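You operate a simulated robot arm through the tools that you are given. There is no shell and no other tool. Be economical: measure what you need, move in short steps, check, and stop when the job is done.

Carry out the task below with a simulated two-armed robot. There is one attempt and no reset: what you move stays moved.

Task
Put the teal barrel on top of the yellow wagon. Switch the red switch on. Take the white mug on the top of the round table with the microphone and put it away on the top of the counter. Shut the white drawer of the teal box. Do these in any order. Set down upright: white mug.

It is judged by the outcome, as a careful person would: the job done as asked, and still so three seconds after it is handed in. It fails if anything else is knocked over, pushed out of place, dropped, spilled or broken.

Robot
Two 7-joint arms with two-finger parallel grippers on one trunk, on a base that drives. Base frame: it is fixed to the floor where the robot stands at the start and does not move with it; the origin is under the middle of the robot, x ahead of it, y to its left, z up; the surface under the hand at the start is at about z = 760. Readings come in mm, rad, newtons and seconds.
The left shoulder is at the start at [60, 143, 883], the right one opposite. With the tool pointing down near the work surface each hand reaches from about 320 to 740 mm from the robot's upright axis, wherever it stands, measured 20 degrees to its own side. Places, roughly: red switch [2700, 4700, 800]; teal barrel (3x3x3 cm) [700, -100, 800]; top of the counter [6600, -3900, 900]; white drawer of the teal box [1900, 7200, 1100]; white mug (12x8x10 cm) [3100, 5700, 1200]; yellow wagon (10x5x5 cm) [1000, 200, 800]. Payload 1.57 kg a hand.
The TCP of each hand is the grasp point between the finger pads, 30 mm short of the fingertips. In the tool frame z runs along the fingers and y along their closing line. Largest opening 110 mm; finger width 24, thickness 12; the body of the gripper, 48 by 112 mm, starts 78 mm behind the TCP.
Orientation is that of the tool frame in the base frame, as a unit quaternion [x, y, z, w]. With the fingers straight down and closing along the base's y, the tool's x points along the base's -x, its y along +y and its z along -z.

Tools
- The arms move only by the tool move_arm. It takes "left_plan", "right_plan" or both (then of equal length, played together; a hand with none holds still); each is a list of rows, each a list of 7 numbers: the opening, from 0 (shut) to 1 (fully open), then the shift along the tool's x, y, z in mm, then the turn, a rotation vector about the tool's x, y, z in rad. In form: [[hand, x, y, z, ax, ay, az], ...]. A call has 1 to 8 rows; each row shifts and turns the commanded pose from where the row before left it, along the tool's axes as they then stand. Rows are played at 5 a second. More than 50 mm and 0.15 rad between two rows, or a gripper value outside its range, and nothing of the call is played. A pose out of reach is approached as far as the arm can. The call stops where the force on the tool passes 40 N (or 10 N more than at its start, if that is more) or the arm is blocked; 0.2 s more then pass. Each finger travels about 45 mm/s and halts on what it meets, pressing with about 35 N; the grip force reading is that of the motor and also rises with nothing between the fingers. The clock runs only during rows and for 0.2 s after the last one: add rows that do not move to give the fingers time. The reply holds the time, the measured pose of the TCP, the force on the tool along the base axes, the opening and the grip force, in the units named above and with some noise, with the torque about the TCP (base axes, N m) and any sound that the robot's microphone picked up.
- Cameras (640 x 400 px; columns grow to the right, rows downward): "scene" is now at [54, 17.4, 1505]; the picture's right is [0.20, -0.98, 0.00], its down [-0.64, -0.13, -0.76] and it looks along [0.74, 0.15, -0.65] (base axes); focal length 287 px, centre (320, 200). "left" rides on the left gripper at [70, -16, -141] in its tool frame; the picture's right is [0.23, 0.97, 0.00], its down [-0.85, 0.20, -0.48] and it looks along [-0.47, 0.11, 0.88] (tool axes); focal length 222 px, centre (320, 200). "right" rides on the right gripper at [70, 16, -141] in its tool frame; the picture's right is [-0.23, 0.97, 0.00], its down [-0.86, -0.20, -0.48] and it looks along [-0.47, -0.11, 0.88] (tool axes); focal length 222 px, centre (320, 200). There is no depth. A picture from a camera that has moved, and an enlarged one, comes with that camera's place and axes in the base frame and with its lens.
- snapshot(camera): a new picture of that camera. It takes no simulated time.
- move_column(by): slides the trunk up (or, below 0, down) by that many mm; the arms and the scene camera ride with it, the base frame stays. It gives what a move gives, with no picture.
- drive_base(legs): drives the robot by 1 to 6 legs, each [ahead, left, turn to the left] in mm, mm and rad, along the robot's own axes; the way and the turn of a leg run together, so that a leg with both is an arc; at most 1500 mm and 3.142 rad a leg. The arms and the cameras ride along, it lands a little off, and it stops where it bumps. It gives what a move gives.
- head_to(pan, tilt): turns the head with the scene camera to pan (to the left, within 1.501 rad either way) and tilt (down, from -0.506 to 1.204), counted from straight ahead of the robot. It gives what a move gives.
- zoom(camera, box): a new picture of the part [left, top, right, bottom] of that camera's present view, enlarged. It takes no simulated time.
- hand_in(): hands the job in; it is judged then, once.

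Go step by step. Nothing tells you exact positions but the pictures and the camera data: compare them with the known pose of the tool, close in by small moves and look again before you grip or let go. The budget is 165 turns and 118 pictures, counting those below and the enlarged ones. Unless the task says otherwise, let go and move clear before handing in, and close with one line.

The tools are called after "Request:" as a command line: name --argument value ..., lists and objects as JSON in quotes. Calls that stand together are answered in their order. move_arm: Moves the arms, as the interface text tells. Its arguments: {"type":"object","properties":{"left_plan":{"type":"array","items":{"type":"array","items":{"type":"number"}}},"right_plan":{"type":"array","items":{"type":"array","items":{"type":"number"}}}},"required":[]} The other tools are called the same way: move_column (by) slides the trunk up or down; drive_base (legs) drives the base; head_to (pan, tilt) turns the head that bears the scene camera; snapshot (camera) takes a picture; zoom (camera, box) takes an enlarged picture of a part of a camera's view; hand_in () hands the job in.

At the start:

```text
time_s: 0.0
left_eef_pos: [490.9, 292.9, 1041.2]
left_ee_rot: [0.001, 1.0, 0.0, 0.0]
left_wrist_force: [-0.1, -0.6, -0.4]
left_torque: [0.02, -0.03, -0.04]
left_grip_width: 110.2
left_gripper_force: 0.0
right_eef_pos: [518.4, -121.0, 1041.9]
right_ee_rot: [0.0, 1.0, 0.0, 0.0]
right_wrist_force: [-0.3, -0.6, 0.0]
right_torque: [-0.02, -0.02, -0.03]
right_grip_width: 110.2
right_gripper_force: 0.0
trunk travel left (down, up): [-482.0, 108.0]
robot x, y, heading: [1.5, 1.6, 0.002]
head pan, tilt: [0.197, 0.709]
```

scene: 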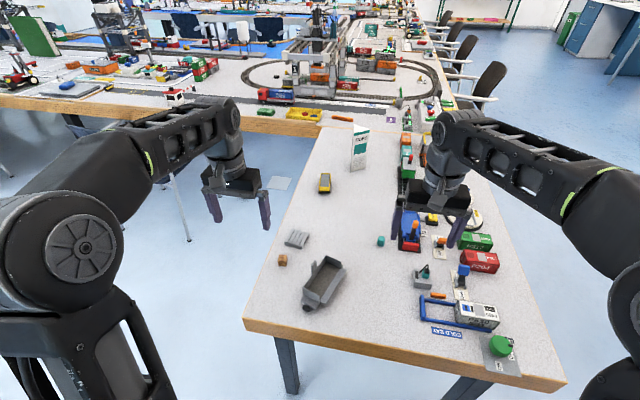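
right: 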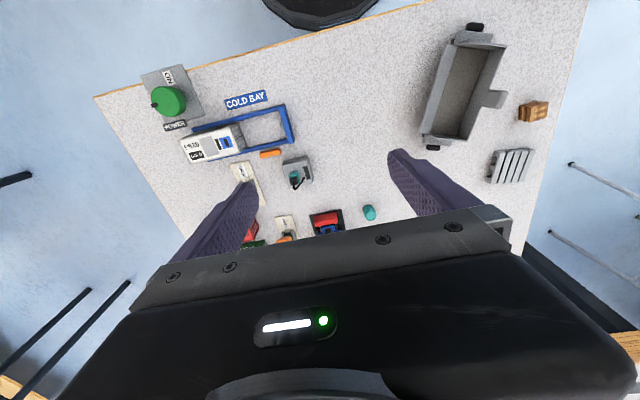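
left: 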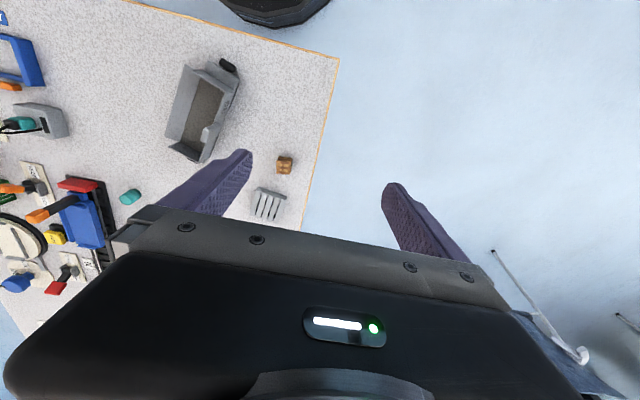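

The teal barrel is near (719,-56) and the yellow wagon near (978,184). I'll take closer looks before I move.

Request:
zoom --camera "scene" --box '[280, 150, 440, 250]'

Request:
zoom --camera "scene" --box '[300, 160, 350, 200]'

```text
4.00 times, centred on (360, 200) of scene
camera zoom: at [54.0, 17.4, 1505.0], right [0.2, -0.98, 0.0], down [-0.64, -0.13, -0.76], along [0.74, 0.15, -0.65], focal length 1148 px, centre (160, 200)
```

zoom: 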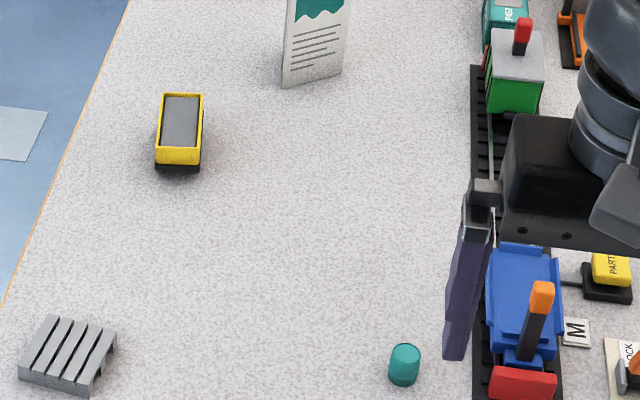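

```text
10.00 times, centred on (325, 180) of scene
camera zoom: at [54.0, 17.4, 1505.0], right [0.2, -0.98, 0.0], down [-0.64, -0.13, -0.76], along [0.74, 0.15, -0.65], focal length 2869 px, centre (270, 400)
```

zoom: 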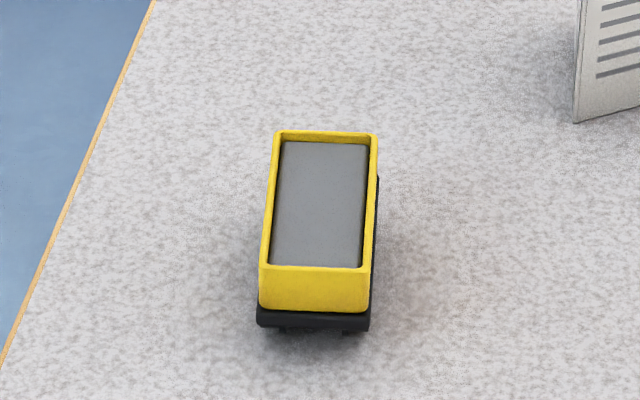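

Request:
head_to --pan 0 --tilt 1.2

Request:
snapshot --camera "scene"

Request:
head_to --pan 1.2 --tilt 0.5

Request:
snapshot --camera "scene"

```text
time_s: 0.9
left_eef_pos: [490.3, 293.0, 1042.1]
left_ee_rot: [0.001, 1.0, 0.0, 0.0]
left_wrist_force: [0.4, -0.2, 0.0]
left_torque: [-0.01, -0.01, 0.01]
left_grip_width: 109.8
left_gripper_force: 0.1
right_eef_pos: [518.6, -122.3, 1042.0]
right_ee_rot: [0.0, 1.0, 0.0, 0.0]
right_wrist_force: [-0.9, 0.3, 1.5]
right_torque: [0.05, 0.01, 0.02]
right_grip_width: 109.9
right_gripper_force: 0.1
trunk travel left (down, up): [-482.0, 108.0]
robot x, y, heading: [-0.9, -1.5, 0.001]
head pan, tilt: [0.0, 1.201]
```

```text
112 pictures are left
camera scene: at [27.0, 0.8, 1469.9], right [0.0, -1.0, 0.0], down [-0.93, 0.0, -0.36], along [0.36, 0.0, -0.93], focal length 287 px, centre (320, 200)
```

scene: 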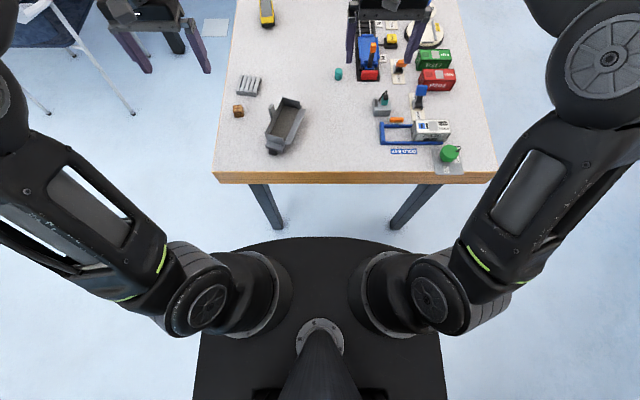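

```text
time_s: 2.3
left_eef_pos: [490.4, 291.7, 1042.2]
left_ee_rot: [0.0, 1.0, -0.001, 0.0]
left_wrist_force: [-0.2, -0.4, -0.9]
left_torque: [-0.01, 0.01, 0.0]
left_grip_width: 110.0
left_gripper_force: 0.1
right_eef_pos: [518.8, -122.5, 1041.8]
right_ee_rot: [0.001, 1.0, 0.0, 0.001]
right_wrist_force: [-0.3, -0.5, -1.0]
right_torque: [0.0, 0.0, -0.04]
right_grip_width: 110.1
right_gripper_force: 0.0
trunk travel left (down, up): [-482.0, 108.0]
robot x, y, heading: [-0.6, -1.0, -0.001]
head pan, tilt: [1.201, 0.499]
```

```text
111 pictures are left
camera scene: at [4.0, 85.5, 1523.5], right [0.93, -0.36, 0.0], down [-0.17, -0.45, -0.88], along [0.32, 0.82, -0.48], focal length 287 px, centre (320, 200)
```

scene: 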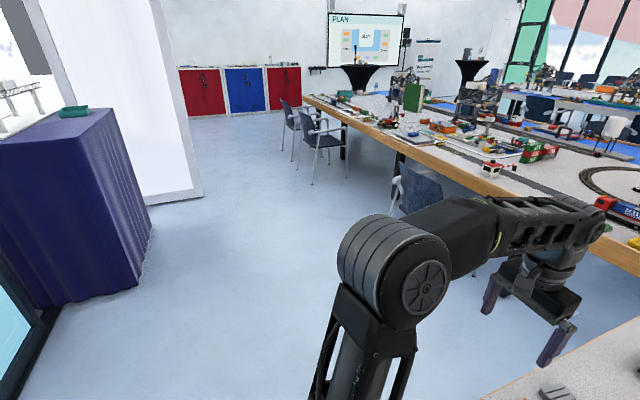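

The table's left edge is at y≈282, with free floor beyond it. The wagon and barrel can both be reached by the left hand from there, so I'll drive round and face −y.

Request:
drive_base --legs '[[0, 630, 0], [640, 0, 0], [0, 0, -1.571]]'

Request:
head_to --pan 0.2 --tilt 0.95

Request:
snapshot --camera "scene"

```text
time_s: 12.9
left_eef_pos: [906.3, 132.3, 1042.1]
left_ee_rot: [0.723, 0.691, 0.0, 0.0]
left_wrist_force: [-0.4, -0.4, -0.3]
left_torque: [0.0, -0.02, 0.0]
left_grip_width: 109.9
left_gripper_force: 0.0
right_eef_pos: [492.3, 122.3, 1041.0]
right_ee_rot: [0.723, 0.691, 0.0, 0.0]
right_wrist_force: [1.3, -0.3, -0.5]
right_torque: [0.0, -0.05, 0.01]
right_grip_width: 110.0
right_gripper_force: 0.1
trunk travel left (down, up): [-482.0, 108.0]
robot x, y, heading: [637.8, 634.4, -1.62]
head pan, tilt: [1.201, 0.499]
```

```text
time_s: 14.2
left_eef_pos: [905.4, 132.0, 1042.1]
left_ee_rot: [0.723, 0.691, 0.0, 0.0]
left_wrist_force: [0.8, -0.1, -0.2]
left_torque: [0.01, 0.0, 0.01]
left_grip_width: 110.1
left_gripper_force: 0.1
right_eef_pos: [491.5, 122.7, 1041.8]
right_ee_rot: [0.723, 0.691, 0.0, -0.001]
right_wrist_force: [0.8, -0.6, -0.7]
right_torque: [0.01, 0.03, 0.02]
right_grip_width: 109.8
right_gripper_force: 0.1
trunk travel left (down, up): [-482.0, 108.0]
robot x, y, heading: [635.7, 635.1, -1.613]
head pan, tilt: [0.201, 0.949]
```

```text
110 pictures are left
camera scene: at [649.0, 593.6, 1486.0], right [-0.99, -0.16, 0.0], down [-0.13, 0.8, -0.58], along [0.09, -0.58, -0.81], focal length 287 px, centre (320, 200)
```

scene: 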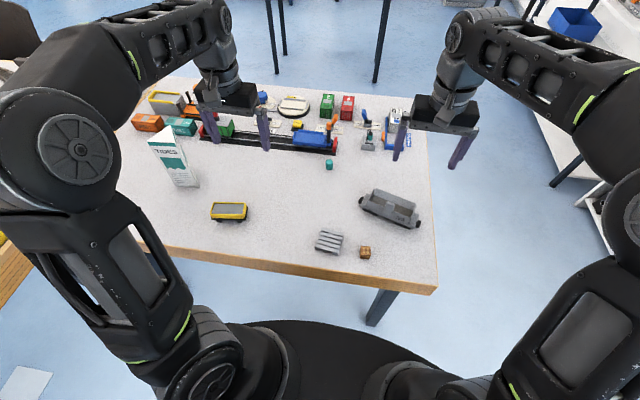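

Request:
move_arm --left_plan '[[1, -33.3, -29.3, 0, 0, 0, 0], [1, -33.3, -29.3, 0, 0, 0, 0], [1, -33.3, -29.3, 0, 0, 0, 0], [1, -33.3, -29.3, 0, 0, 0, 0], [1, -33.3, -29.3, 0, 0, 0, 0], [1, -33.3, -29.3, 0, 0, 0, 0], [0.8, 0, 0, 45, 0, 0, 0], [0.8, 0, 0, 45, 0, 0, 0]]'

Request:
snapshot --camera "left"

Request:
snapshot --camera "scene"

```text
time_s: 16.0
left_eef_pos: [850.3, 76.0, 954.7]
left_ee_rot: [0.722, 0.692, 0.0, -0.001]
left_wrist_force: [-0.4, -0.5, -0.2]
left_torque: [0.02, -0.02, 0.04]
left_grip_width: 88.1
left_gripper_force: 0.1
left hand out of reach, approached as far as the arm can: row 2, 3, 4, 5, 6
right_eef_pos: [491.6, 122.1, 1040.4]
right_ee_rot: [0.723, 0.691, 0.0, 0.0]
right_wrist_force: [0.1, 0.7, -0.6]
right_torque: [-0.02, 0.02, 0.03]
right_grip_width: 110.0
right_gripper_force: 0.2
trunk travel left (down, up): [-482.0, 108.0]
robot x, y, heading: [634.2, 634.9, -1.616]
head pan, tilt: [0.201, 0.949]
```

```text
109 pictures are left
camera left: at [839.6, 145.5, 1095.1], right [0.98, 0.18, 0.0], down [0.16, -0.86, 0.48], along [0.09, -0.47, -0.88], focal length 222 px, centre (320, 200)
```

left: 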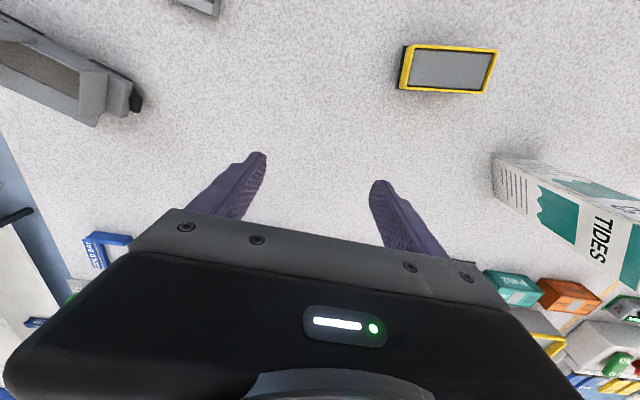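

```text
108 pictures are left
camera scene: at [649.1, 593.3, 1486.0], right [-0.99, -0.16, 0.0], down [-0.13, 0.8, -0.58], along [0.09, -0.57, -0.81], focal length 287 px, centre (320, 200)
```

scene: 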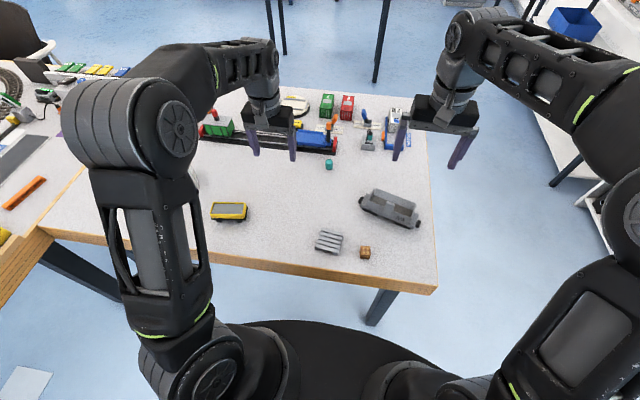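

Request:
move_arm --left_plan '[[0.8, 0, 0, 40, 0, 0, 0], [0.8, 0, 0, 40, 0, 0, 0], [0.8, -25, -34, 0, 0, 0, 0], [0.8, -25, -34, 0, 0, 0, 0], [0.8, -25, -34, 0, 0, 0, 0], [0.8, -32, -27, 0, 0, 0, 0]]'

Request:
snapshot --camera "left"

```text
time_s: 17.4
left_eef_pos: [716.4, -27.2, 871.8]
left_ee_rot: [0.722, 0.692, 0.001, -0.001]
left_wrist_force: [0.3, 0.0, -0.2]
left_torque: [-0.01, 0.02, 0.02]
left_grip_width: 88.2
left_gripper_force: 0.0
right_eef_pos: [490.7, 122.0, 1041.5]
right_ee_rot: [0.723, 0.691, 0.001, -0.002]
right_wrist_force: [-0.2, -0.2, -0.6]
right_torque: [0.0, -0.01, 0.0]
right_grip_width: 110.1
right_gripper_force: 0.1
trunk travel left (down, up): [-482.0, 108.0]
robot x, y, heading: [635.4, 631.7, -1.618]
head pan, tilt: [0.201, 0.949]
```

```text
107 pictures are left
camera left: at [704.7, 42.4, 1013.3], right [0.98, 0.18, 0.0], down [0.16, -0.86, 0.48], along [0.09, -0.47, -0.88], focal length 222 px, centre (320, 200)
```

left: 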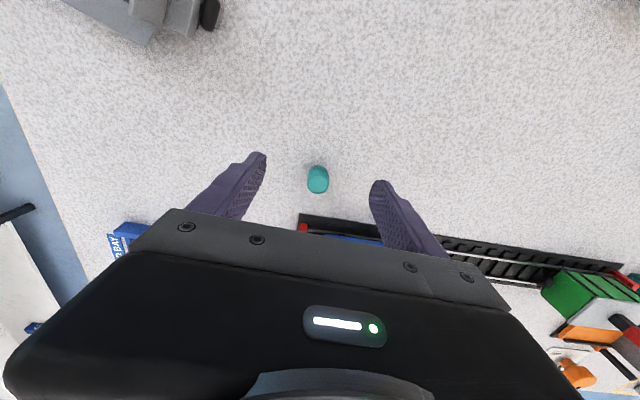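

Request:
move_arm --left_plan '[[0.8, -34, 7.5, 0, 0, 0, 0], [0.8, 0, 0, 38, 0, 0, 0], [0.8, 0, 0, 30, 0, 0, 0], [0.8, 0, 0, 0, 0, 0, 0]]'

Request:
snapshot --camera "left"

Request:
zoom --camera "scene" --box '[260, 110, 400, 200]'

```text
time_s: 18.4
left_eef_pos: [722.2, -50.0, 804.7]
left_ee_rot: [0.723, 0.691, 0.0, 0.0]
left_wrist_force: [-1.5, 0.3, 0.2]
left_torque: [0.01, -0.01, -0.01]
left_grip_width: 87.9
left_gripper_force: 0.1
left hand out of reach, approached as far as the arm can: row 1
right_eef_pos: [491.0, 121.6, 1041.3]
right_ee_rot: [0.723, 0.691, 0.0, 0.0]
right_wrist_force: [0.8, -0.4, -0.8]
right_torque: [-0.03, 0.0, 0.07]
right_grip_width: 109.9
right_gripper_force: 0.1
trunk travel left (down, up): [-482.0, 108.0]
robot x, y, heading: [638.4, 635.7, -1.619]
head pan, tilt: [0.201, 0.949]
```

```text
106 pictures are left
camera left: at [710.5, 19.6, 945.8], right [0.98, 0.18, 0.0], down [0.16, -0.86, 0.48], along [0.09, -0.47, -0.88], focal length 222 px, centre (320, 200)
```

left: 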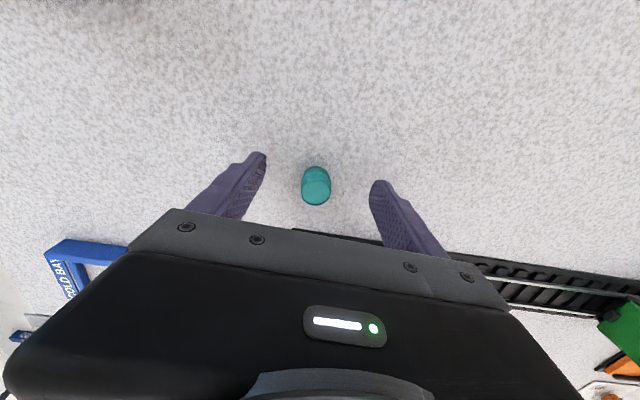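

```text
4.44 times, centred on (330, 155) of scene
camera zoom: at [648.9, 593.6, 1486.0], right [-0.99, -0.16, 0.0], down [-0.13, 0.8, -0.58], along [0.09, -0.57, -0.81], focal length 1275 px, centre (276, 400)
```

zoom: 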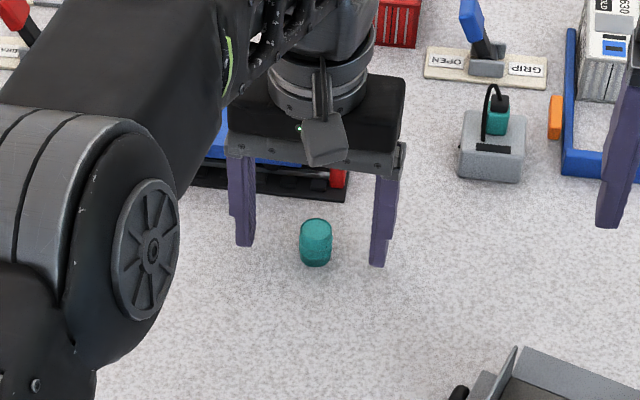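

Request:
move_arm --left_plan '[[0.8, -5, 0, 5, 0, 0, 0], [0.8, -5, 0, 5, 0, 0, 0], [0.8, 0, 0, 0, 0, 0, 0]]'

Request:
snapshot --camera "left"

```text
time_s: 19.2
left_eef_pos: [721.5, -59.5, 795.3]
left_ee_rot: [0.723, 0.691, -0.001, 0.0]
left_wrist_force: [-0.1, 0.5, 0.5]
left_torque: [0.04, -0.01, 0.0]
left_grip_width: 87.8
left_gripper_force: 0.1
right_eef_pos: [490.9, 123.1, 1041.5]
right_ee_rot: [0.723, 0.691, 0.001, 0.0]
right_wrist_force: [-0.2, 0.6, -0.2]
right_torque: [-0.03, 0.0, 0.01]
right_grip_width: 110.3
right_gripper_force: 0.1
trunk travel left (down, up): [-482.0, 108.0]
robot x, y, heading: [636.2, 636.7, -1.613]
head pan, tilt: [0.201, 0.949]
```

```text
104 pictures are left
camera left: at [709.9, 9.8, 936.2], right [0.98, 0.18, 0.0], down [0.16, -0.86, 0.48], along [0.09, -0.47, -0.88], focal length 222 px, centre (320, 200)
```

left: 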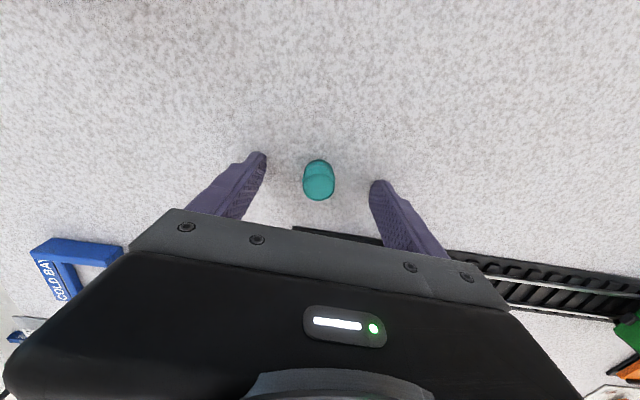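

Request:
move_arm --left_plan '[[0.8, 0, 0, 3, 0, 0, 0], [0.1, 0, 0, 0, 0, 0, 0], [0.1, 0, 0, 0, 0, 0, 0], [0.1, 0, 0, 0, 0, 0, 0], [0.1, 0, 0, 0, 0, 0, 0], [0.1, 0, 0, 0, 0, 0, 0]]'

Request:
snapshot --camera "left"

```text
time_s: 20.6
left_eef_pos: [720.8, -59.5, 792.5]
left_ee_rot: [0.723, 0.691, 0.001, 0.0]
left_wrist_force: [0.6, 0.0, 0.1]
left_torque: [-0.01, 0.02, 0.0]
left_grip_width: 22.8
left_gripper_force: 23.8
right_eef_pos: [491.5, 122.4, 1041.0]
right_ee_rot: [0.723, 0.69, 0.0, 0.0]
right_wrist_force: [-0.4, 0.1, 0.6]
right_torque: [0.07, 0.0, 0.03]
right_grip_width: 110.1
right_gripper_force: 0.1
trunk travel left (down, up): [-482.0, 108.0]
robot x, y, heading: [640.0, 637.5, -1.612]
head pan, tilt: [0.201, 0.949]
```

```text
103 pictures are left
camera left: at [709.3, 9.5, 932.9], right [0.98, 0.18, 0.0], down [0.16, -0.86, 0.48], along [0.09, -0.47, -0.88], focal length 222 px, centre (320, 200)
```

left: 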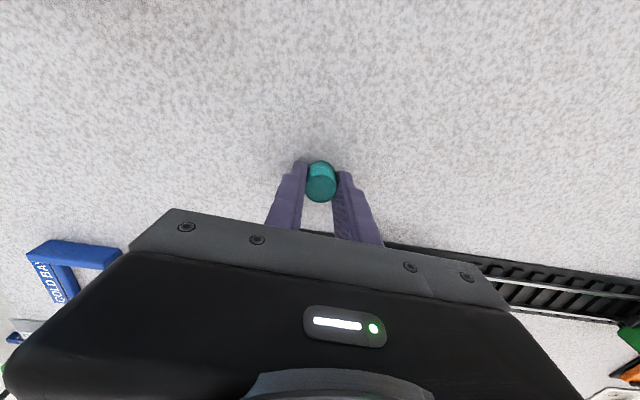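

Request:
move_arm --left_plan '[[0.1, 0, 0, -40, 0, 0, 0], [0.1, 0, 0, -45, 0, 0, 0], [0.1, 32, 31, 0, 0, 0, 0], [0.1, 32, 31, 0, 0, 0, 0], [0.1, 32, 31, 0, 0, 0, 0], [0.1, 32, 31, 0, 0, 0, 0], [0.1, 32, 31, 0, 0, 0, 0], [0.1, 32, 31, 0, 0, 0, 0]]'

Request:
snapshot --camera "left"

Request:
snapshot --camera "scene"

```text
time_s: 22.4
left_eef_pos: [916.1, 126.1, 865.9]
left_ee_rot: [0.723, 0.691, 0.0, 0.0]
left_wrist_force: [0.1, -0.2, -0.2]
left_torque: [0.0, 0.01, -0.01]
left_grip_width: 22.3
left_gripper_force: 35.2
left hand out of reach, approached as far as the arm can: row 2
right_eef_pos: [492.7, 123.3, 1041.3]
right_ee_rot: [0.723, 0.691, 0.0, 0.0]
right_wrist_force: [1.1, 0.4, 0.9]
right_torque: [0.0, 0.04, 0.02]
right_grip_width: 109.9
right_gripper_force: 0.1
trunk travel left (down, up): [-482.0, 108.0]
robot x, y, heading: [634.2, 637.6, -1.615]
head pan, tilt: [0.201, 0.949]
```

```text
102 pictures are left
camera left: at [904.6, 196.4, 1006.9], right [0.98, 0.18, 0.0], down [0.16, -0.86, 0.48], along [0.09, -0.47, -0.88], focal length 222 px, centre (320, 200)
```

left: 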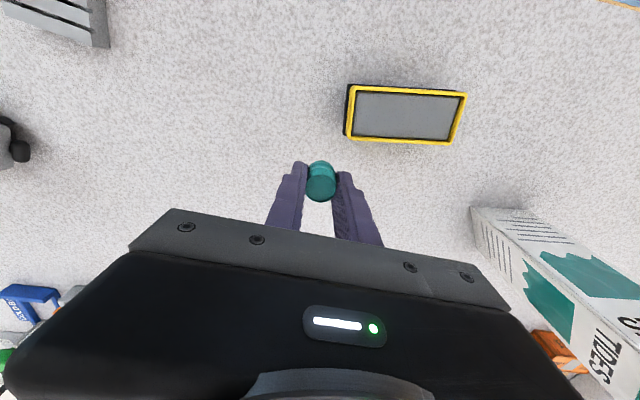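

```text
101 pictures are left
camera scene: at [649.5, 594.3, 1486.0], right [-0.99, -0.16, 0.0], down [-0.13, 0.8, -0.58], along [0.09, -0.58, -0.81], focal length 287 px, centre (320, 200)
```

scene: 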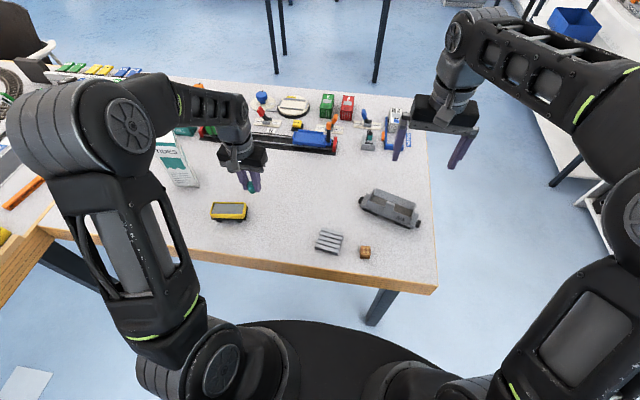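

Request:
move_arm --left_plan '[[0.1, 29, 30.2, 0, 0, 0, 0], [0.1, 29, 30.2, 0, 0, 0, 0], [0.1, 0, 0, 0, 0, 0, 0]]'

Request:
snapshot --camera "left"

Request:
zoom --camera "scene" --box '[180, 160, 280, 230]'

```text
time_s: 23.2
left_eef_pos: [978.9, 180.8, 867.7]
left_ee_rot: [0.723, 0.691, 0.0, 0.0]
left_wrist_force: [-0.4, -0.5, 0.1]
left_torque: [-0.01, 0.01, 0.0]
left_grip_width: 22.5
left_gripper_force: 34.7
right_eef_pos: [490.9, 122.2, 1041.7]
right_ee_rot: [0.723, 0.691, 0.0, 0.0]
right_wrist_force: [-0.4, 0.1, 0.4]
right_torque: [0.03, 0.0, 0.02]
right_grip_width: 109.9
right_gripper_force: 0.0
trunk travel left (down, up): [-482.0, 108.0]
robot x, y, heading: [633.8, 636.8, -1.616]
head pan, tilt: [0.201, 0.949]
```

```text
100 pictures are left
camera left: at [968.0, 251.1, 1007.7], right [0.98, 0.18, 0.0], down [0.16, -0.86, 0.48], along [0.09, -0.47, -0.88], focal length 222 px, centre (320, 200)
```

left: 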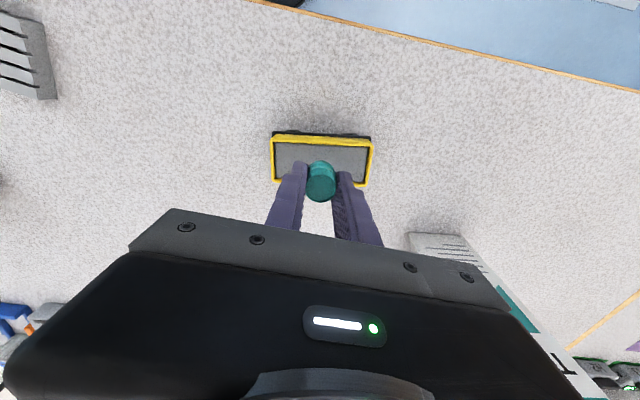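

```text
5.71 times, centred on (230, 195) of scene
camera zoom: at [648.9, 593.5, 1486.0], right [-0.99, -0.16, 0.0], down [-0.13, 0.8, -0.58], along [0.09, -0.57, -0.81], focal length 1639 px, centre (834, 229)
```

zoom: 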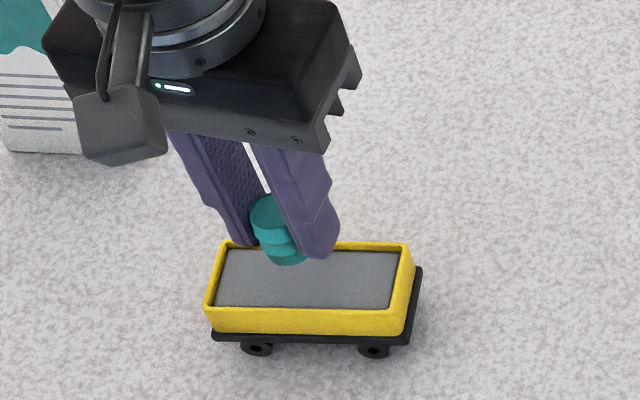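

Request:
move_arm --left_plan '[[0.1, 6, 2, 0, 0, 0, 0], [0.1, 0, 0, 15, 0, 0, 0], [0.1, 0, 0, 7, 0, 0, 0], [0.1, 0, 0, 0, 0, 0, 0]]'

Request:
zoom --camera "scene" --box '[180, 160, 280, 230]'

Request:
zoom --camera "left" --box '[240, 100, 400, 200]'

```text
time_s: 24.2
left_eef_pos: [981.9, 188.6, 843.8]
left_ee_rot: [0.723, 0.691, 0.0, 0.0]
left_wrist_force: [-0.4, 0.5, -0.9]
left_torque: [0.02, -0.01, -0.01]
left_grip_width: 22.2
left_gripper_force: 34.9
right_eef_pos: [491.6, 121.4, 1041.0]
right_ee_rot: [0.723, 0.691, 0.0, -0.001]
right_wrist_force: [0.3, -0.7, -0.1]
right_torque: [0.03, -0.01, -0.02]
right_grip_width: 110.1
right_gripper_force: 0.1
trunk travel left (down, up): [-482.0, 108.0]
robot x, y, heading: [640.5, 636.2, -1.618]
head pan, tilt: [0.201, 0.949]
```

```text
5.71 times, centred on (230, 195) of scene
camera zoom: at [649.0, 593.6, 1486.0], right [-0.99, -0.16, 0.0], down [-0.13, 0.8, -0.58], along [0.09, -0.57, -0.81], focal length 1639 px, centre (834, 229)
```

zoom: 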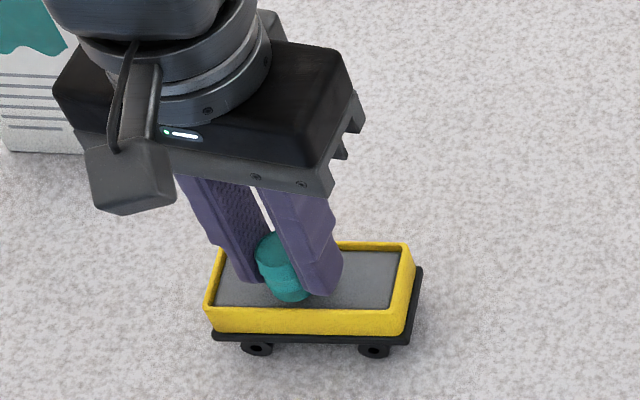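

```text
4.00 times, centred on (320, 150) of left
camera zoom: at [970.3, 257.3, 984.4], right [0.98, 0.18, 0.0], down [0.16, -0.86, 0.48], along [0.09, -0.47, -0.88], focal length 888 px, centre (320, 400)
```

zoom: 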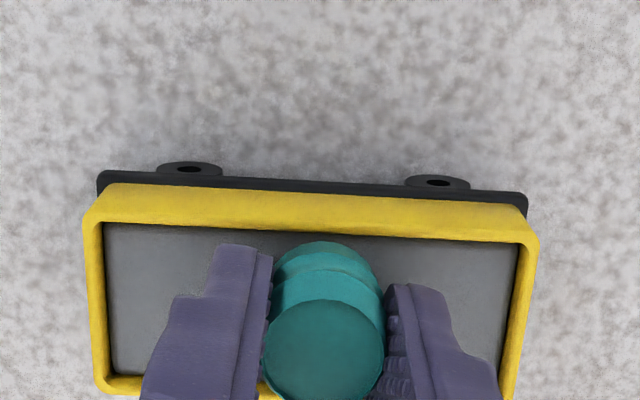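

Request:
move_arm --left_plan '[[0.1, -5, 0, 0, 0, 0, 0], [0.1, 0, 0, 2, 0, 0, 0], [0.1, 0, 0, 2, 0, 0, 0], [0.1, 0, 0, 0, 0, 0, 0]]'

Request:
zoom --camera "left" --box '[240, 100, 400, 200]'

```text
time_s: 25.2
left_eef_pos: [980.9, 182.8, 839.0]
left_ee_rot: [0.723, 0.69, 0.0, 0.0]
left_wrist_force: [-1.0, 0.4, 0.1]
left_torque: [-0.01, -0.02, 0.01]
left_grip_width: 22.3
left_gripper_force: 34.7
right_eef_pos: [489.9, 123.2, 1040.8]
right_ee_rot: [0.723, 0.691, 0.0, 0.0]
right_wrist_force: [0.0, -1.0, 0.0]
right_torque: [-0.04, 0.02, 0.0]
right_grip_width: 110.0
right_gripper_force: 0.1
trunk travel left (down, up): [-482.0, 108.0]
robot x, y, heading: [631.6, 637.7, -1.617]
head pan, tilt: [0.201, 0.949]
```

```text
4.00 times, centred on (320, 150) of left
camera zoom: at [968.6, 251.7, 980.5], right [0.98, 0.18, 0.0], down [0.16, -0.86, 0.48], along [0.09, -0.47, -0.88], focal length 888 px, centre (320, 400)
```

zoom: 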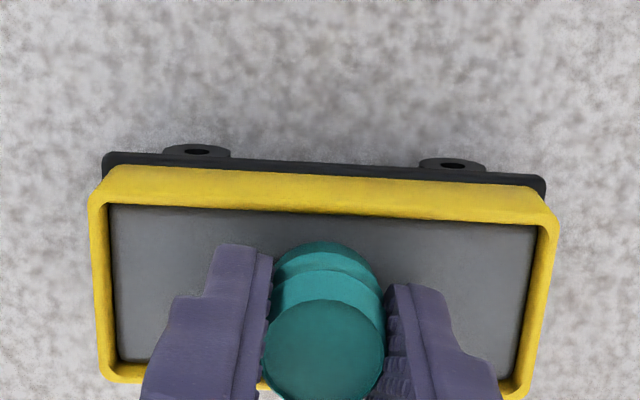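

Request:
move_arm --left_plan '[[0.1, 0, 0, 1.5, 0, 0, 0], [0.1, 0, 0, 1.5, 0, 0, 0], [0.1, 0, 0, 1.5, 0, 0, 0], [0.1, 0, 0, 0, 0, 0, 0]]'

Request:
zoom --camera "scene" --box '[180, 160, 280, 230]'

```text
time_s: 26.2
left_eef_pos: [979.6, 181.3, 836.6]
left_ee_rot: [0.722, 0.692, -0.002, 0.003]
left_wrist_force: [1.4, 1.2, 27.6]
left_torque: [0.08, 0.02, -0.04]
left_grip_width: 22.5
left_gripper_force: 34.6
right_eef_pos: [490.8, 124.8, 1042.9]
right_ee_rot: [0.723, 0.691, 0.0, 0.001]
right_wrist_force: [0.3, -0.6, -0.2]
right_torque: [0.02, 0.0, 0.01]
right_grip_width: 110.2
right_gripper_force: 0.1
trunk travel left (down, up): [-482.0, 108.0]
robot x, y, heading: [633.4, 636.5, -1.619]
head pan, tilt: [0.201, 0.949]
```

```text
5.71 times, centred on (230, 195) of scene
camera zoom: at [647.6, 595.8, 1486.3], right [-0.99, -0.16, 0.0], down [-0.13, 0.8, -0.58], along [0.09, -0.58, -0.81], focal length 1639 px, centre (834, 229)
```

zoom: 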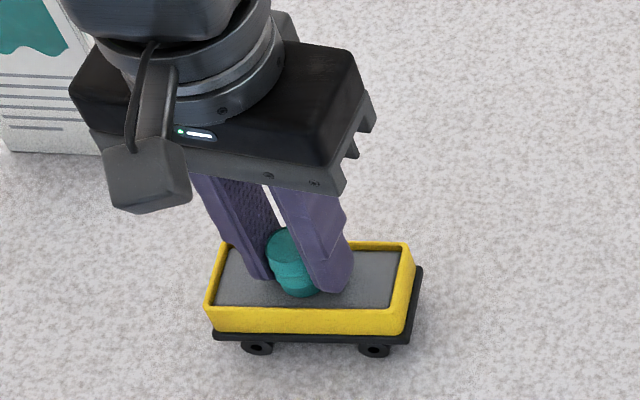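

Request:
move_arm --left_plan '[[0.1, 0, 0, -2.5, 0, 0, 0], [0.25, 0, 0, 0, 0, 0, 0], [0.36, 0, 0, 0, 0, 0, 0], [0.36, 0, 0, 0, 0, 0, 0], [0.36, 0, 0, -10, 0, 0, 0], [0.36, 0, 0, -30, 0, 0, 0], [0.36, 0, 0, -45, 0, 0, 0], [0.36, 0, 0, -45, 0, 0, 0]]'

Request:
zoom --camera "scene" --box '[180, 160, 280, 230]'

```text
time_s: 28.0
left_eef_pos: [979.3, 179.4, 967.1]
left_ee_rot: [0.723, 0.691, 0.0, 0.0]
left_wrist_force: [-0.8, 0.0, -0.1]
left_torque: [0.01, 0.0, 0.01]
left_grip_width: 39.7
left_gripper_force: 0.1
right_eef_pos: [491.2, 122.5, 1042.3]
right_ee_rot: [0.722, 0.692, 0.001, -0.001]
right_wrist_force: [0.3, -0.2, -0.1]
right_torque: [-0.01, 0.0, 0.0]
right_grip_width: 110.0
right_gripper_force: 0.1
trunk travel left (down, up): [-482.0, 108.0]
robot x, y, heading: [636.9, 630.6, -1.613]
head pan, tilt: [0.201, 0.949]
```

```text
5.71 times, centred on (230, 195) of scene
camera zoom: at [648.8, 594.1, 1486.0], right [-0.99, -0.16, 0.0], down [-0.13, 0.8, -0.58], along [0.09, -0.58, -0.81], focal length 1639 px, centre (834, 229)
```

zoom: 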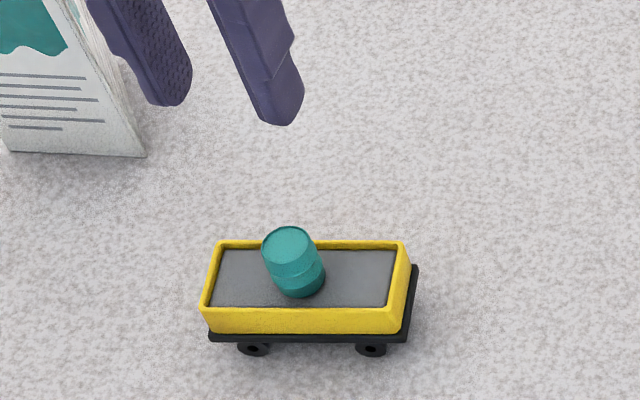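

Barrel is in the wagon. I'll raise the left hand, back off, turn around toward +y and look.

Request:
move_arm --left_plan '[[0.5, 0, 0, -45, 0, 0, 0], [0.5, 0, 0, -45, 0, 0, 0]]'

Request:
drive_base --legs '[[-300, -250, 0], [0, 0, -1.5], [0, 0, -1.6]]'

Request:
head_to --pan -0.5 --tilt 0.2

Request:
snapshot --camera "scene"

```text
time_s: 28.6
left_eef_pos: [977.3, 181.1, 1056.5]
left_ee_rot: [0.723, 0.691, -0.001, 0.001]
left_wrist_force: [0.0, 0.2, -0.8]
left_torque: [0.03, -0.01, -0.02]
left_grip_width: 54.7
left_gripper_force: 0.1
right_eef_pos: [490.8, 123.6, 1042.0]
right_ee_rot: [0.723, 0.691, 0.0, 0.0]
right_wrist_force: [0.8, -1.4, 0.3]
right_torque: [0.01, -0.01, 0.02]
right_grip_width: 110.1
right_gripper_force: 0.0
trunk travel left (down, up): [-482.0, 108.0]
robot x, y, heading: [634.8, 634.7, -1.613]
head pan, tilt: [0.201, 0.949]
```

```text
time_s: 38.6
left_eef_pos: [30.1, 1375.7, 1056.1]
left_ee_rot: [0.713, -0.701, 0.0, 0.0]
left_wrist_force: [-0.3, -0.3, 0.5]
left_torque: [-0.02, 0.0, -0.01]
left_grip_width: 55.0
left_gripper_force: 0.0
right_eef_pos: [511.6, 1464.3, 1041.3]
right_ee_rot: [0.713, -0.701, 0.0, -0.001]
right_wrist_force: [0.3, 0.4, 0.5]
right_torque: [0.03, 0.0, -0.01]
right_grip_width: 109.8
right_gripper_force: 0.0
trunk travel left (down, up): [-482.0, 108.0]
robot x, y, heading: [399.2, 945.2, 1.584]
head pan, tilt: [0.201, 0.949]
```

```text
time_s: 39.7
left_eef_pos: [28.4, 1377.1, 1056.0]
left_ee_rot: [0.713, -0.701, 0.0, 0.0]
left_wrist_force: [-0.1, -0.3, 0.1]
left_torque: [0.0, -0.01, -0.03]
left_grip_width: 55.0
left_gripper_force: 0.1
right_eef_pos: [510.5, 1465.3, 1042.1]
right_ee_rot: [0.713, -0.701, 0.0, 0.0]
right_wrist_force: [0.4, 1.0, -0.3]
right_torque: [0.03, -0.01, -0.01]
right_grip_width: 110.0
right_gripper_force: 0.0
trunk travel left (down, up): [-482.0, 108.0]
robot x, y, heading: [398.2, 944.7, 1.589]
head pan, tilt: [-0.499, 0.201]
```

```text
93 pictures are left
camera scene: at [444.3, 998.2, 1551.1], right [0.89, -0.46, 0.0], down [-0.09, -0.18, -0.98], along [0.45, 0.87, -0.2], focal length 287 px, centre (320, 200)
```

scene: 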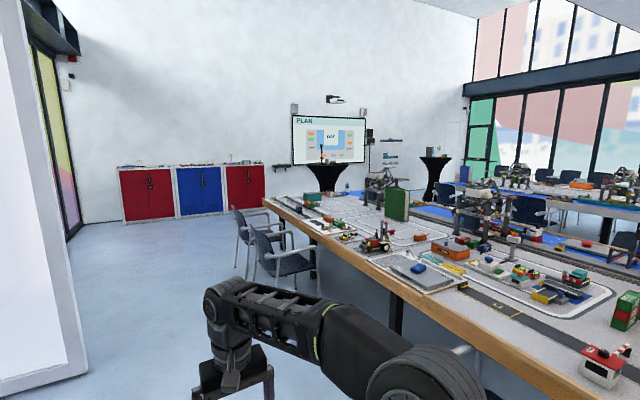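

Request:
zoom --camera "scene" --box '[260, 130, 460, 255]'

Request:
zoom --camera "scene" --box '[100, 140, 300, 265]'

```text
3.20 times, centred on (360, 192) of scene
camera zoom: at [444.3, 998.2, 1551.1], right [0.89, -0.46, 0.0], down [-0.09, -0.18, -0.98], along [0.45, 0.87, -0.2], focal length 918 px, centre (192, 224)
```

zoom: 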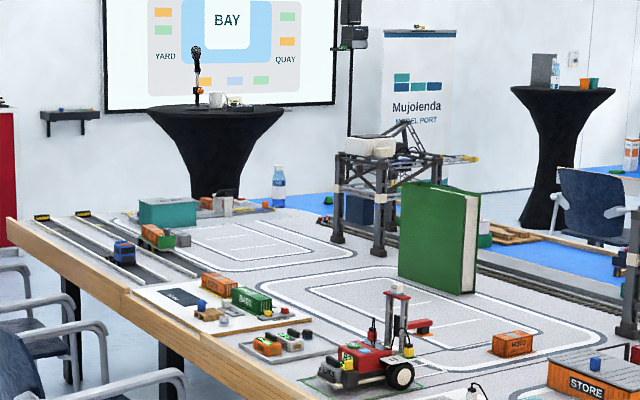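

```text
3.20 times, centred on (200, 202) of scene
camera zoom: at [444.3, 998.2, 1551.1], right [0.89, -0.46, 0.0], down [-0.09, -0.18, -0.98], along [0.45, 0.87, -0.2], focal length 918 px, centre (704, 192)
```

zoom: 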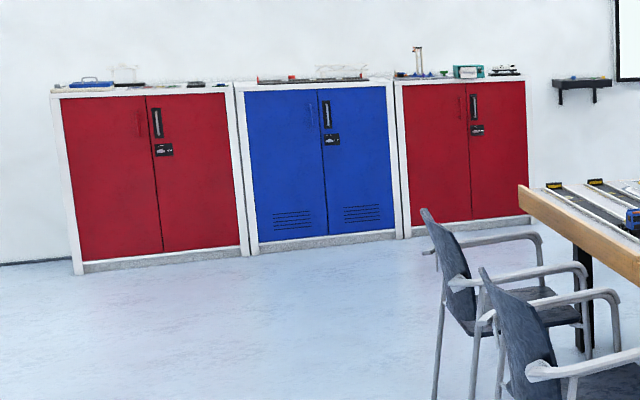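

Request:
drive_base --legs '[[1500, 0, -0.018], [1500, 0, 0], [1500, 0, 0], [300, 0, -0.6]]'

Request:
head_to --pan -0.4 --tilt 0.3

Request:
snapshot --camera "scene"

```text
time_s: 63.0
left_eef_pos: [257.4, 6324.9, 1055.2]
left_ee_rot: [-0.491, 0.871, 0.0, 0.001]
left_wrist_force: [-0.3, 0.2, -0.5]
left_torque: [-0.03, 0.0, 0.02]
left_grip_width: 54.9
left_gripper_force: 0.0
right_eef_pos: [714.3, 6144.3, 1041.0]
right_ee_rot: [-0.491, 0.871, -0.001, -0.001]
right_wrist_force: [0.1, -0.4, 0.7]
right_torque: [-0.02, 0.01, -0.04]
right_grip_width: 110.0
right_gripper_force: 0.1
trunk travel left (down, up): [-482.0, 108.0]
robot x, y, heading: [339.0, 5764.3, 1.032]
head pan, tilt: [-0.499, 0.201]
```

```text
time_s: 63.6
left_eef_pos: [257.0, 6325.1, 1056.7]
left_ee_rot: [-0.491, 0.871, 0.0, 0.0]
left_wrist_force: [-0.7, -0.4, 0.3]
left_torque: [0.0, 0.03, -0.02]
left_grip_width: 55.1
left_gripper_force: 0.0
right_eef_pos: [713.8, 6142.5, 1042.0]
right_ee_rot: [-0.491, 0.871, 0.0, 0.0]
right_wrist_force: [-0.9, 0.7, -0.3]
right_torque: [0.01, 0.01, 0.0]
right_grip_width: 110.1
right_gripper_force: 0.0
trunk travel left (down, up): [-482.0, 108.0]
robot x, y, heading: [341.0, 5760.9, 1.026]
head pan, tilt: [-0.4, 0.3]
```

```text
90 pictures are left
camera scene: at [401.6, 5792.3, 1542.0], right [0.59, -0.81, 0.0], down [-0.24, -0.17, -0.96], along [0.77, 0.56, -0.3], focal length 287 px, centre (320, 200)
```

scene: 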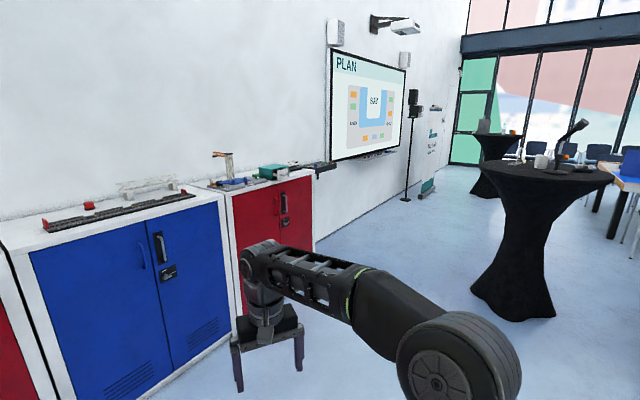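

Request:
zoom --camera "scene" --box '[200, 140, 350, 220]'

Request:
zoom --camera "scene" --box '[480, 100, 640, 200]'

```text
4.27 times, centred on (275, 180) of scene
camera zoom: at [401.6, 5792.3, 1542.0], right [0.59, -0.81, 0.0], down [-0.24, -0.17, -0.96], along [0.77, 0.56, -0.3], focal length 1224 px, centre (512, 285)
```

zoom: 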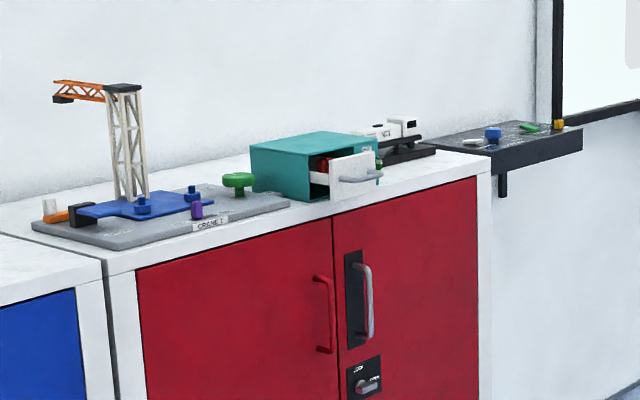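

```text
4.00 times, centred on (560, 150) of scene
camera zoom: at [401.6, 5792.3, 1542.0], right [0.59, -0.81, 0.0], down [-0.24, -0.17, -0.96], along [0.77, 0.56, -0.3], focal length 1148 px, centre (-640, 400)
```

zoom: 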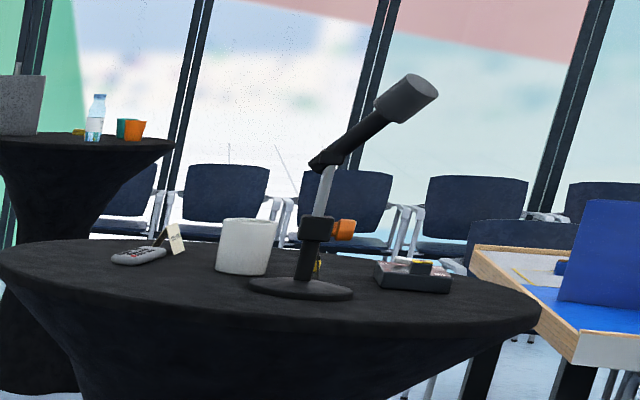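

Request:
drive_base --legs '[[560, -484, 0], [560, -484, 0], [0, 0, 0.545]]'

Request:
head_to --pan 0 --tilt 0.6

Request:
snapshot --camera "scene"

```text
time_s: 72.8
left_eef_pos: [1392.6, 6646.0, 1056.4]
left_ee_rot: [-0.707, 0.707, 0.0, 0.0]
left_wrist_force: [-0.4, 0.8, 0.7]
left_torque: [0.0, 0.01, 0.01]
left_grip_width: 55.0
left_gripper_force: 0.1
right_eef_pos: [1876.4, 6724.9, 1041.5]
right_ee_rot: [-0.706, 0.708, -0.001, 0.0]
right_wrist_force: [0.6, 0.0, -0.5]
right_torque: [0.03, -0.02, 0.05]
right_grip_width: 110.1
right_gripper_force: 0.1
trunk travel left (down, up): [-482.0, 108.0]
robot x, y, heading: [1749.2, 6211.1, 1.569]
head pan, tilt: [-0.4, 0.3]
```

```text
time_s: 73.7
left_eef_pos: [1392.4, 6646.7, 1056.6]
left_ee_rot: [-0.706, 0.708, 0.0, 0.0]
left_wrist_force: [0.9, -0.3, -1.1]
left_torque: [-0.03, 0.0, -0.03]
left_grip_width: 55.2
left_gripper_force: 0.1
right_eef_pos: [1875.2, 6726.5, 1040.7]
right_ee_rot: [-0.707, 0.707, 0.0, 0.0]
right_wrist_force: [0.1, -0.5, 0.3]
right_torque: [-0.01, -0.01, -0.04]
right_grip_width: 109.8
right_gripper_force: 0.0
trunk travel left (down, up): [-482.0, 108.0]
robot x, y, heading: [1754.7, 6207.8, 1.57]
head pan, tilt: [0.0, 0.6]
```

```text
87 pictures are left
camera scene: at [1755.0, 6267.0, 1514.5], right [1.0, 0.0, 0.0], down [0.0, -0.56, -0.83], along [0.0, 0.83, -0.56], focal length 287 px, centre (320, 200)
```

scene: 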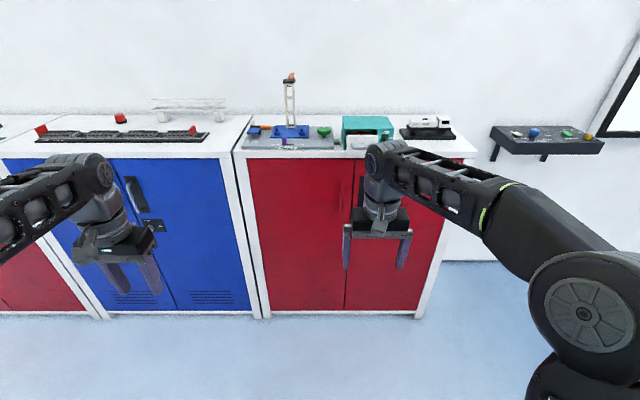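

Request:
move_column --by 108

Request:
drive_base --legs '[[400, 0, 0]]'

Request:
head_to --pan -0.2 --tilt 0.75

Request:
snapshot --camera "scene"

Request:
snapshot --camera "right"

```text
time_s: 75.1
left_eef_pos: [1391.2, 6646.9, 1164.1]
left_ee_rot: [-0.707, 0.708, -0.001, 0.0]
left_wrist_force: [-0.2, -1.2, 0.5]
left_torque: [-0.01, 0.04, 0.01]
left_grip_width: 54.9
left_gripper_force: 0.0
right_eef_pos: [1875.9, 6726.6, 1149.7]
right_ee_rot: [-0.707, 0.707, 0.001, 0.0]
right_wrist_force: [-0.1, 0.3, 0.5]
right_torque: [0.0, -0.02, 0.0]
right_grip_width: 110.1
right_gripper_force: 0.1
trunk travel left (down, up): [-590.0, 0.0]
robot x, y, heading: [1753.7, 6208.2, 1.57]
head pan, tilt: [0.0, 0.6]
```

```text
time_s: 77.6
left_eef_pos: [1394.8, 7046.9, 1163.9]
left_ee_rot: [-0.706, 0.708, -0.001, 0.0]
left_wrist_force: [-0.2, 0.7, 0.1]
left_torque: [-0.02, -0.04, -0.01]
left_grip_width: 55.1
left_gripper_force: 0.0
right_eef_pos: [1878.4, 7125.1, 1149.1]
right_ee_rot: [-0.705, 0.709, 0.0, 0.0]
right_wrist_force: [0.4, 0.6, -0.7]
right_torque: [-0.01, 0.02, -0.01]
right_grip_width: 109.9
right_gripper_force: 0.0
trunk travel left (down, up): [-590.0, 0.0]
robot x, y, heading: [1756.3, 6609.3, 1.567]
head pan, tilt: [0.0, 0.6]
```

```text
time_s: 78.3
left_eef_pos: [1394.3, 7046.1, 1164.1]
left_ee_rot: [-0.706, 0.709, -0.001, 0.0]
left_wrist_force: [-0.4, -0.5, -0.1]
left_torque: [-0.02, 0.0, -0.02]
left_grip_width: 55.0
left_gripper_force: 0.1
right_eef_pos: [1878.8, 7124.2, 1149.2]
right_ee_rot: [-0.705, 0.709, 0.0, 0.0]
right_wrist_force: [-0.2, -0.2, -0.3]
right_torque: [0.03, 0.01, -0.01]
right_grip_width: 110.2
right_gripper_force: 0.1
trunk travel left (down, up): [-590.0, 0.0]
robot x, y, heading: [1756.2, 6610.2, 1.569]
head pan, tilt: [-0.201, 0.75]
```

```text
86 pictures are left
camera scene: at [1772.8, 6658.9, 1609.5], right [0.98, -0.2, 0.0], down [-0.14, -0.67, -0.73], along [0.15, 0.72, -0.68], focal length 287 px, centre (320, 200)
```

scene: 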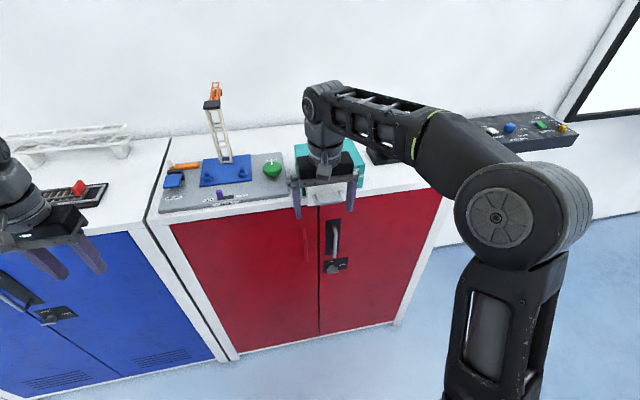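

```text
85 pictures are left
camera right: at [1861.8, 7055.9, 1290.8], right [-0.97, 0.23, 0.0], down [0.2, 0.85, 0.48], along [0.11, 0.47, -0.88], focal length 222 px, centre (320, 200)
```

right: 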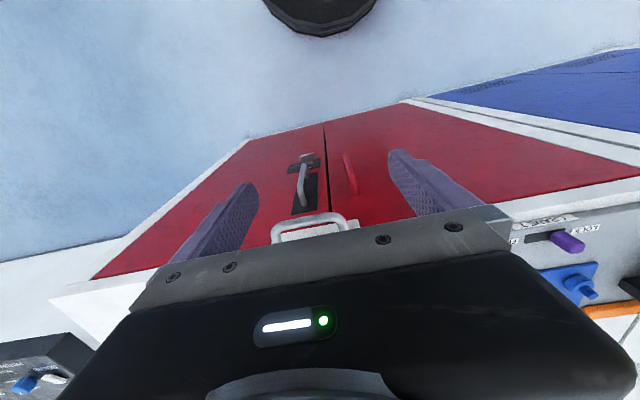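

Request:
move_arm --right_plan '[[0, 49, -9, 0, 0, 0, 0], [0, 49, -9, 0, 0, 0, 0], [0, 49, -9, 0, 0, 0, 0], [0, 0, 0, 0, 0, 0, 0], [0, 0, 0, 0, 0, 0, 0]]'

Request:
drive_base --legs '[[130, 0, 0]]'

Request:
snapshot --camera "scene"

Request:
snapshot --camera "right"

```text
time_s: 79.5
left_eef_pos: [1394.6, 7046.1, 1164.0]
left_ee_rot: [-0.705, 0.709, 0.001, 0.001]
left_wrist_force: [-0.6, -0.1, 0.5]
left_torque: [0.0, 0.07, -0.02]
left_grip_width: 54.9
left_gripper_force: 0.1
right_eef_pos: [1903.3, 6979.8, 1148.7]
right_ee_rot: [-0.705, 0.709, 0.0, -0.001]
right_wrist_force: [0.3, 0.1, -0.8]
right_torque: [0.02, -0.01, 0.0]
right_grip_width: 3.7
right_gripper_force: 0.5
trunk travel left (down, up): [-590.0, 0.0]
robot x, y, heading: [1758.2, 6608.3, 1.564]
head pan, tilt: [-0.201, 0.75]
```

```text
time_s: 80.8
left_eef_pos: [1393.7, 7177.5, 1163.9]
left_ee_rot: [-0.706, 0.708, 0.0, 0.0]
left_wrist_force: [0.0, 0.1, -0.5]
left_torque: [-0.06, -0.01, -0.02]
left_grip_width: 55.2
left_gripper_force: 0.1
right_eef_pos: [1904.8, 7113.5, 1146.9]
right_ee_rot: [-0.707, 0.708, 0.0, -0.001]
right_wrist_force: [0.5, 0.8, 0.0]
right_torque: [-0.05, 0.02, 0.0]
right_grip_width: 0.2
right_gripper_force: 21.0
trunk travel left (down, up): [-590.0, 0.0]
robot x, y, heading: [1750.0, 6736.0, 1.566]
head pan, tilt: [-0.201, 0.75]
```

```text
84 pictures are left
camera scene: at [1773.3, 6791.9, 1609.3], right [0.98, -0.2, 0.0], down [-0.14, -0.67, -0.73], along [0.15, 0.72, -0.68], focal length 287 px, centre (320, 200)
```

scene: 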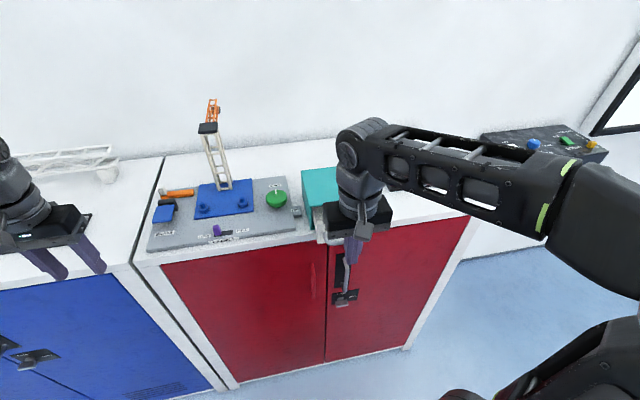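

```text
83 pictures are left
camera right: at [1886.9, 7045.4, 1289.0], right [-0.97, 0.23, 0.0], down [0.2, 0.85, 0.48], along [0.11, 0.46, -0.88], focal length 222 px, centre (320, 200)
```

right: 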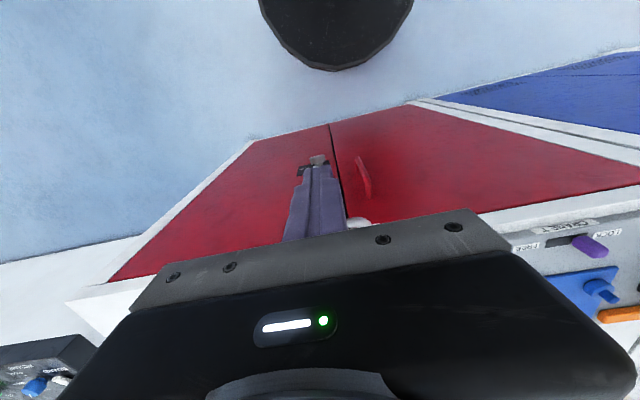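

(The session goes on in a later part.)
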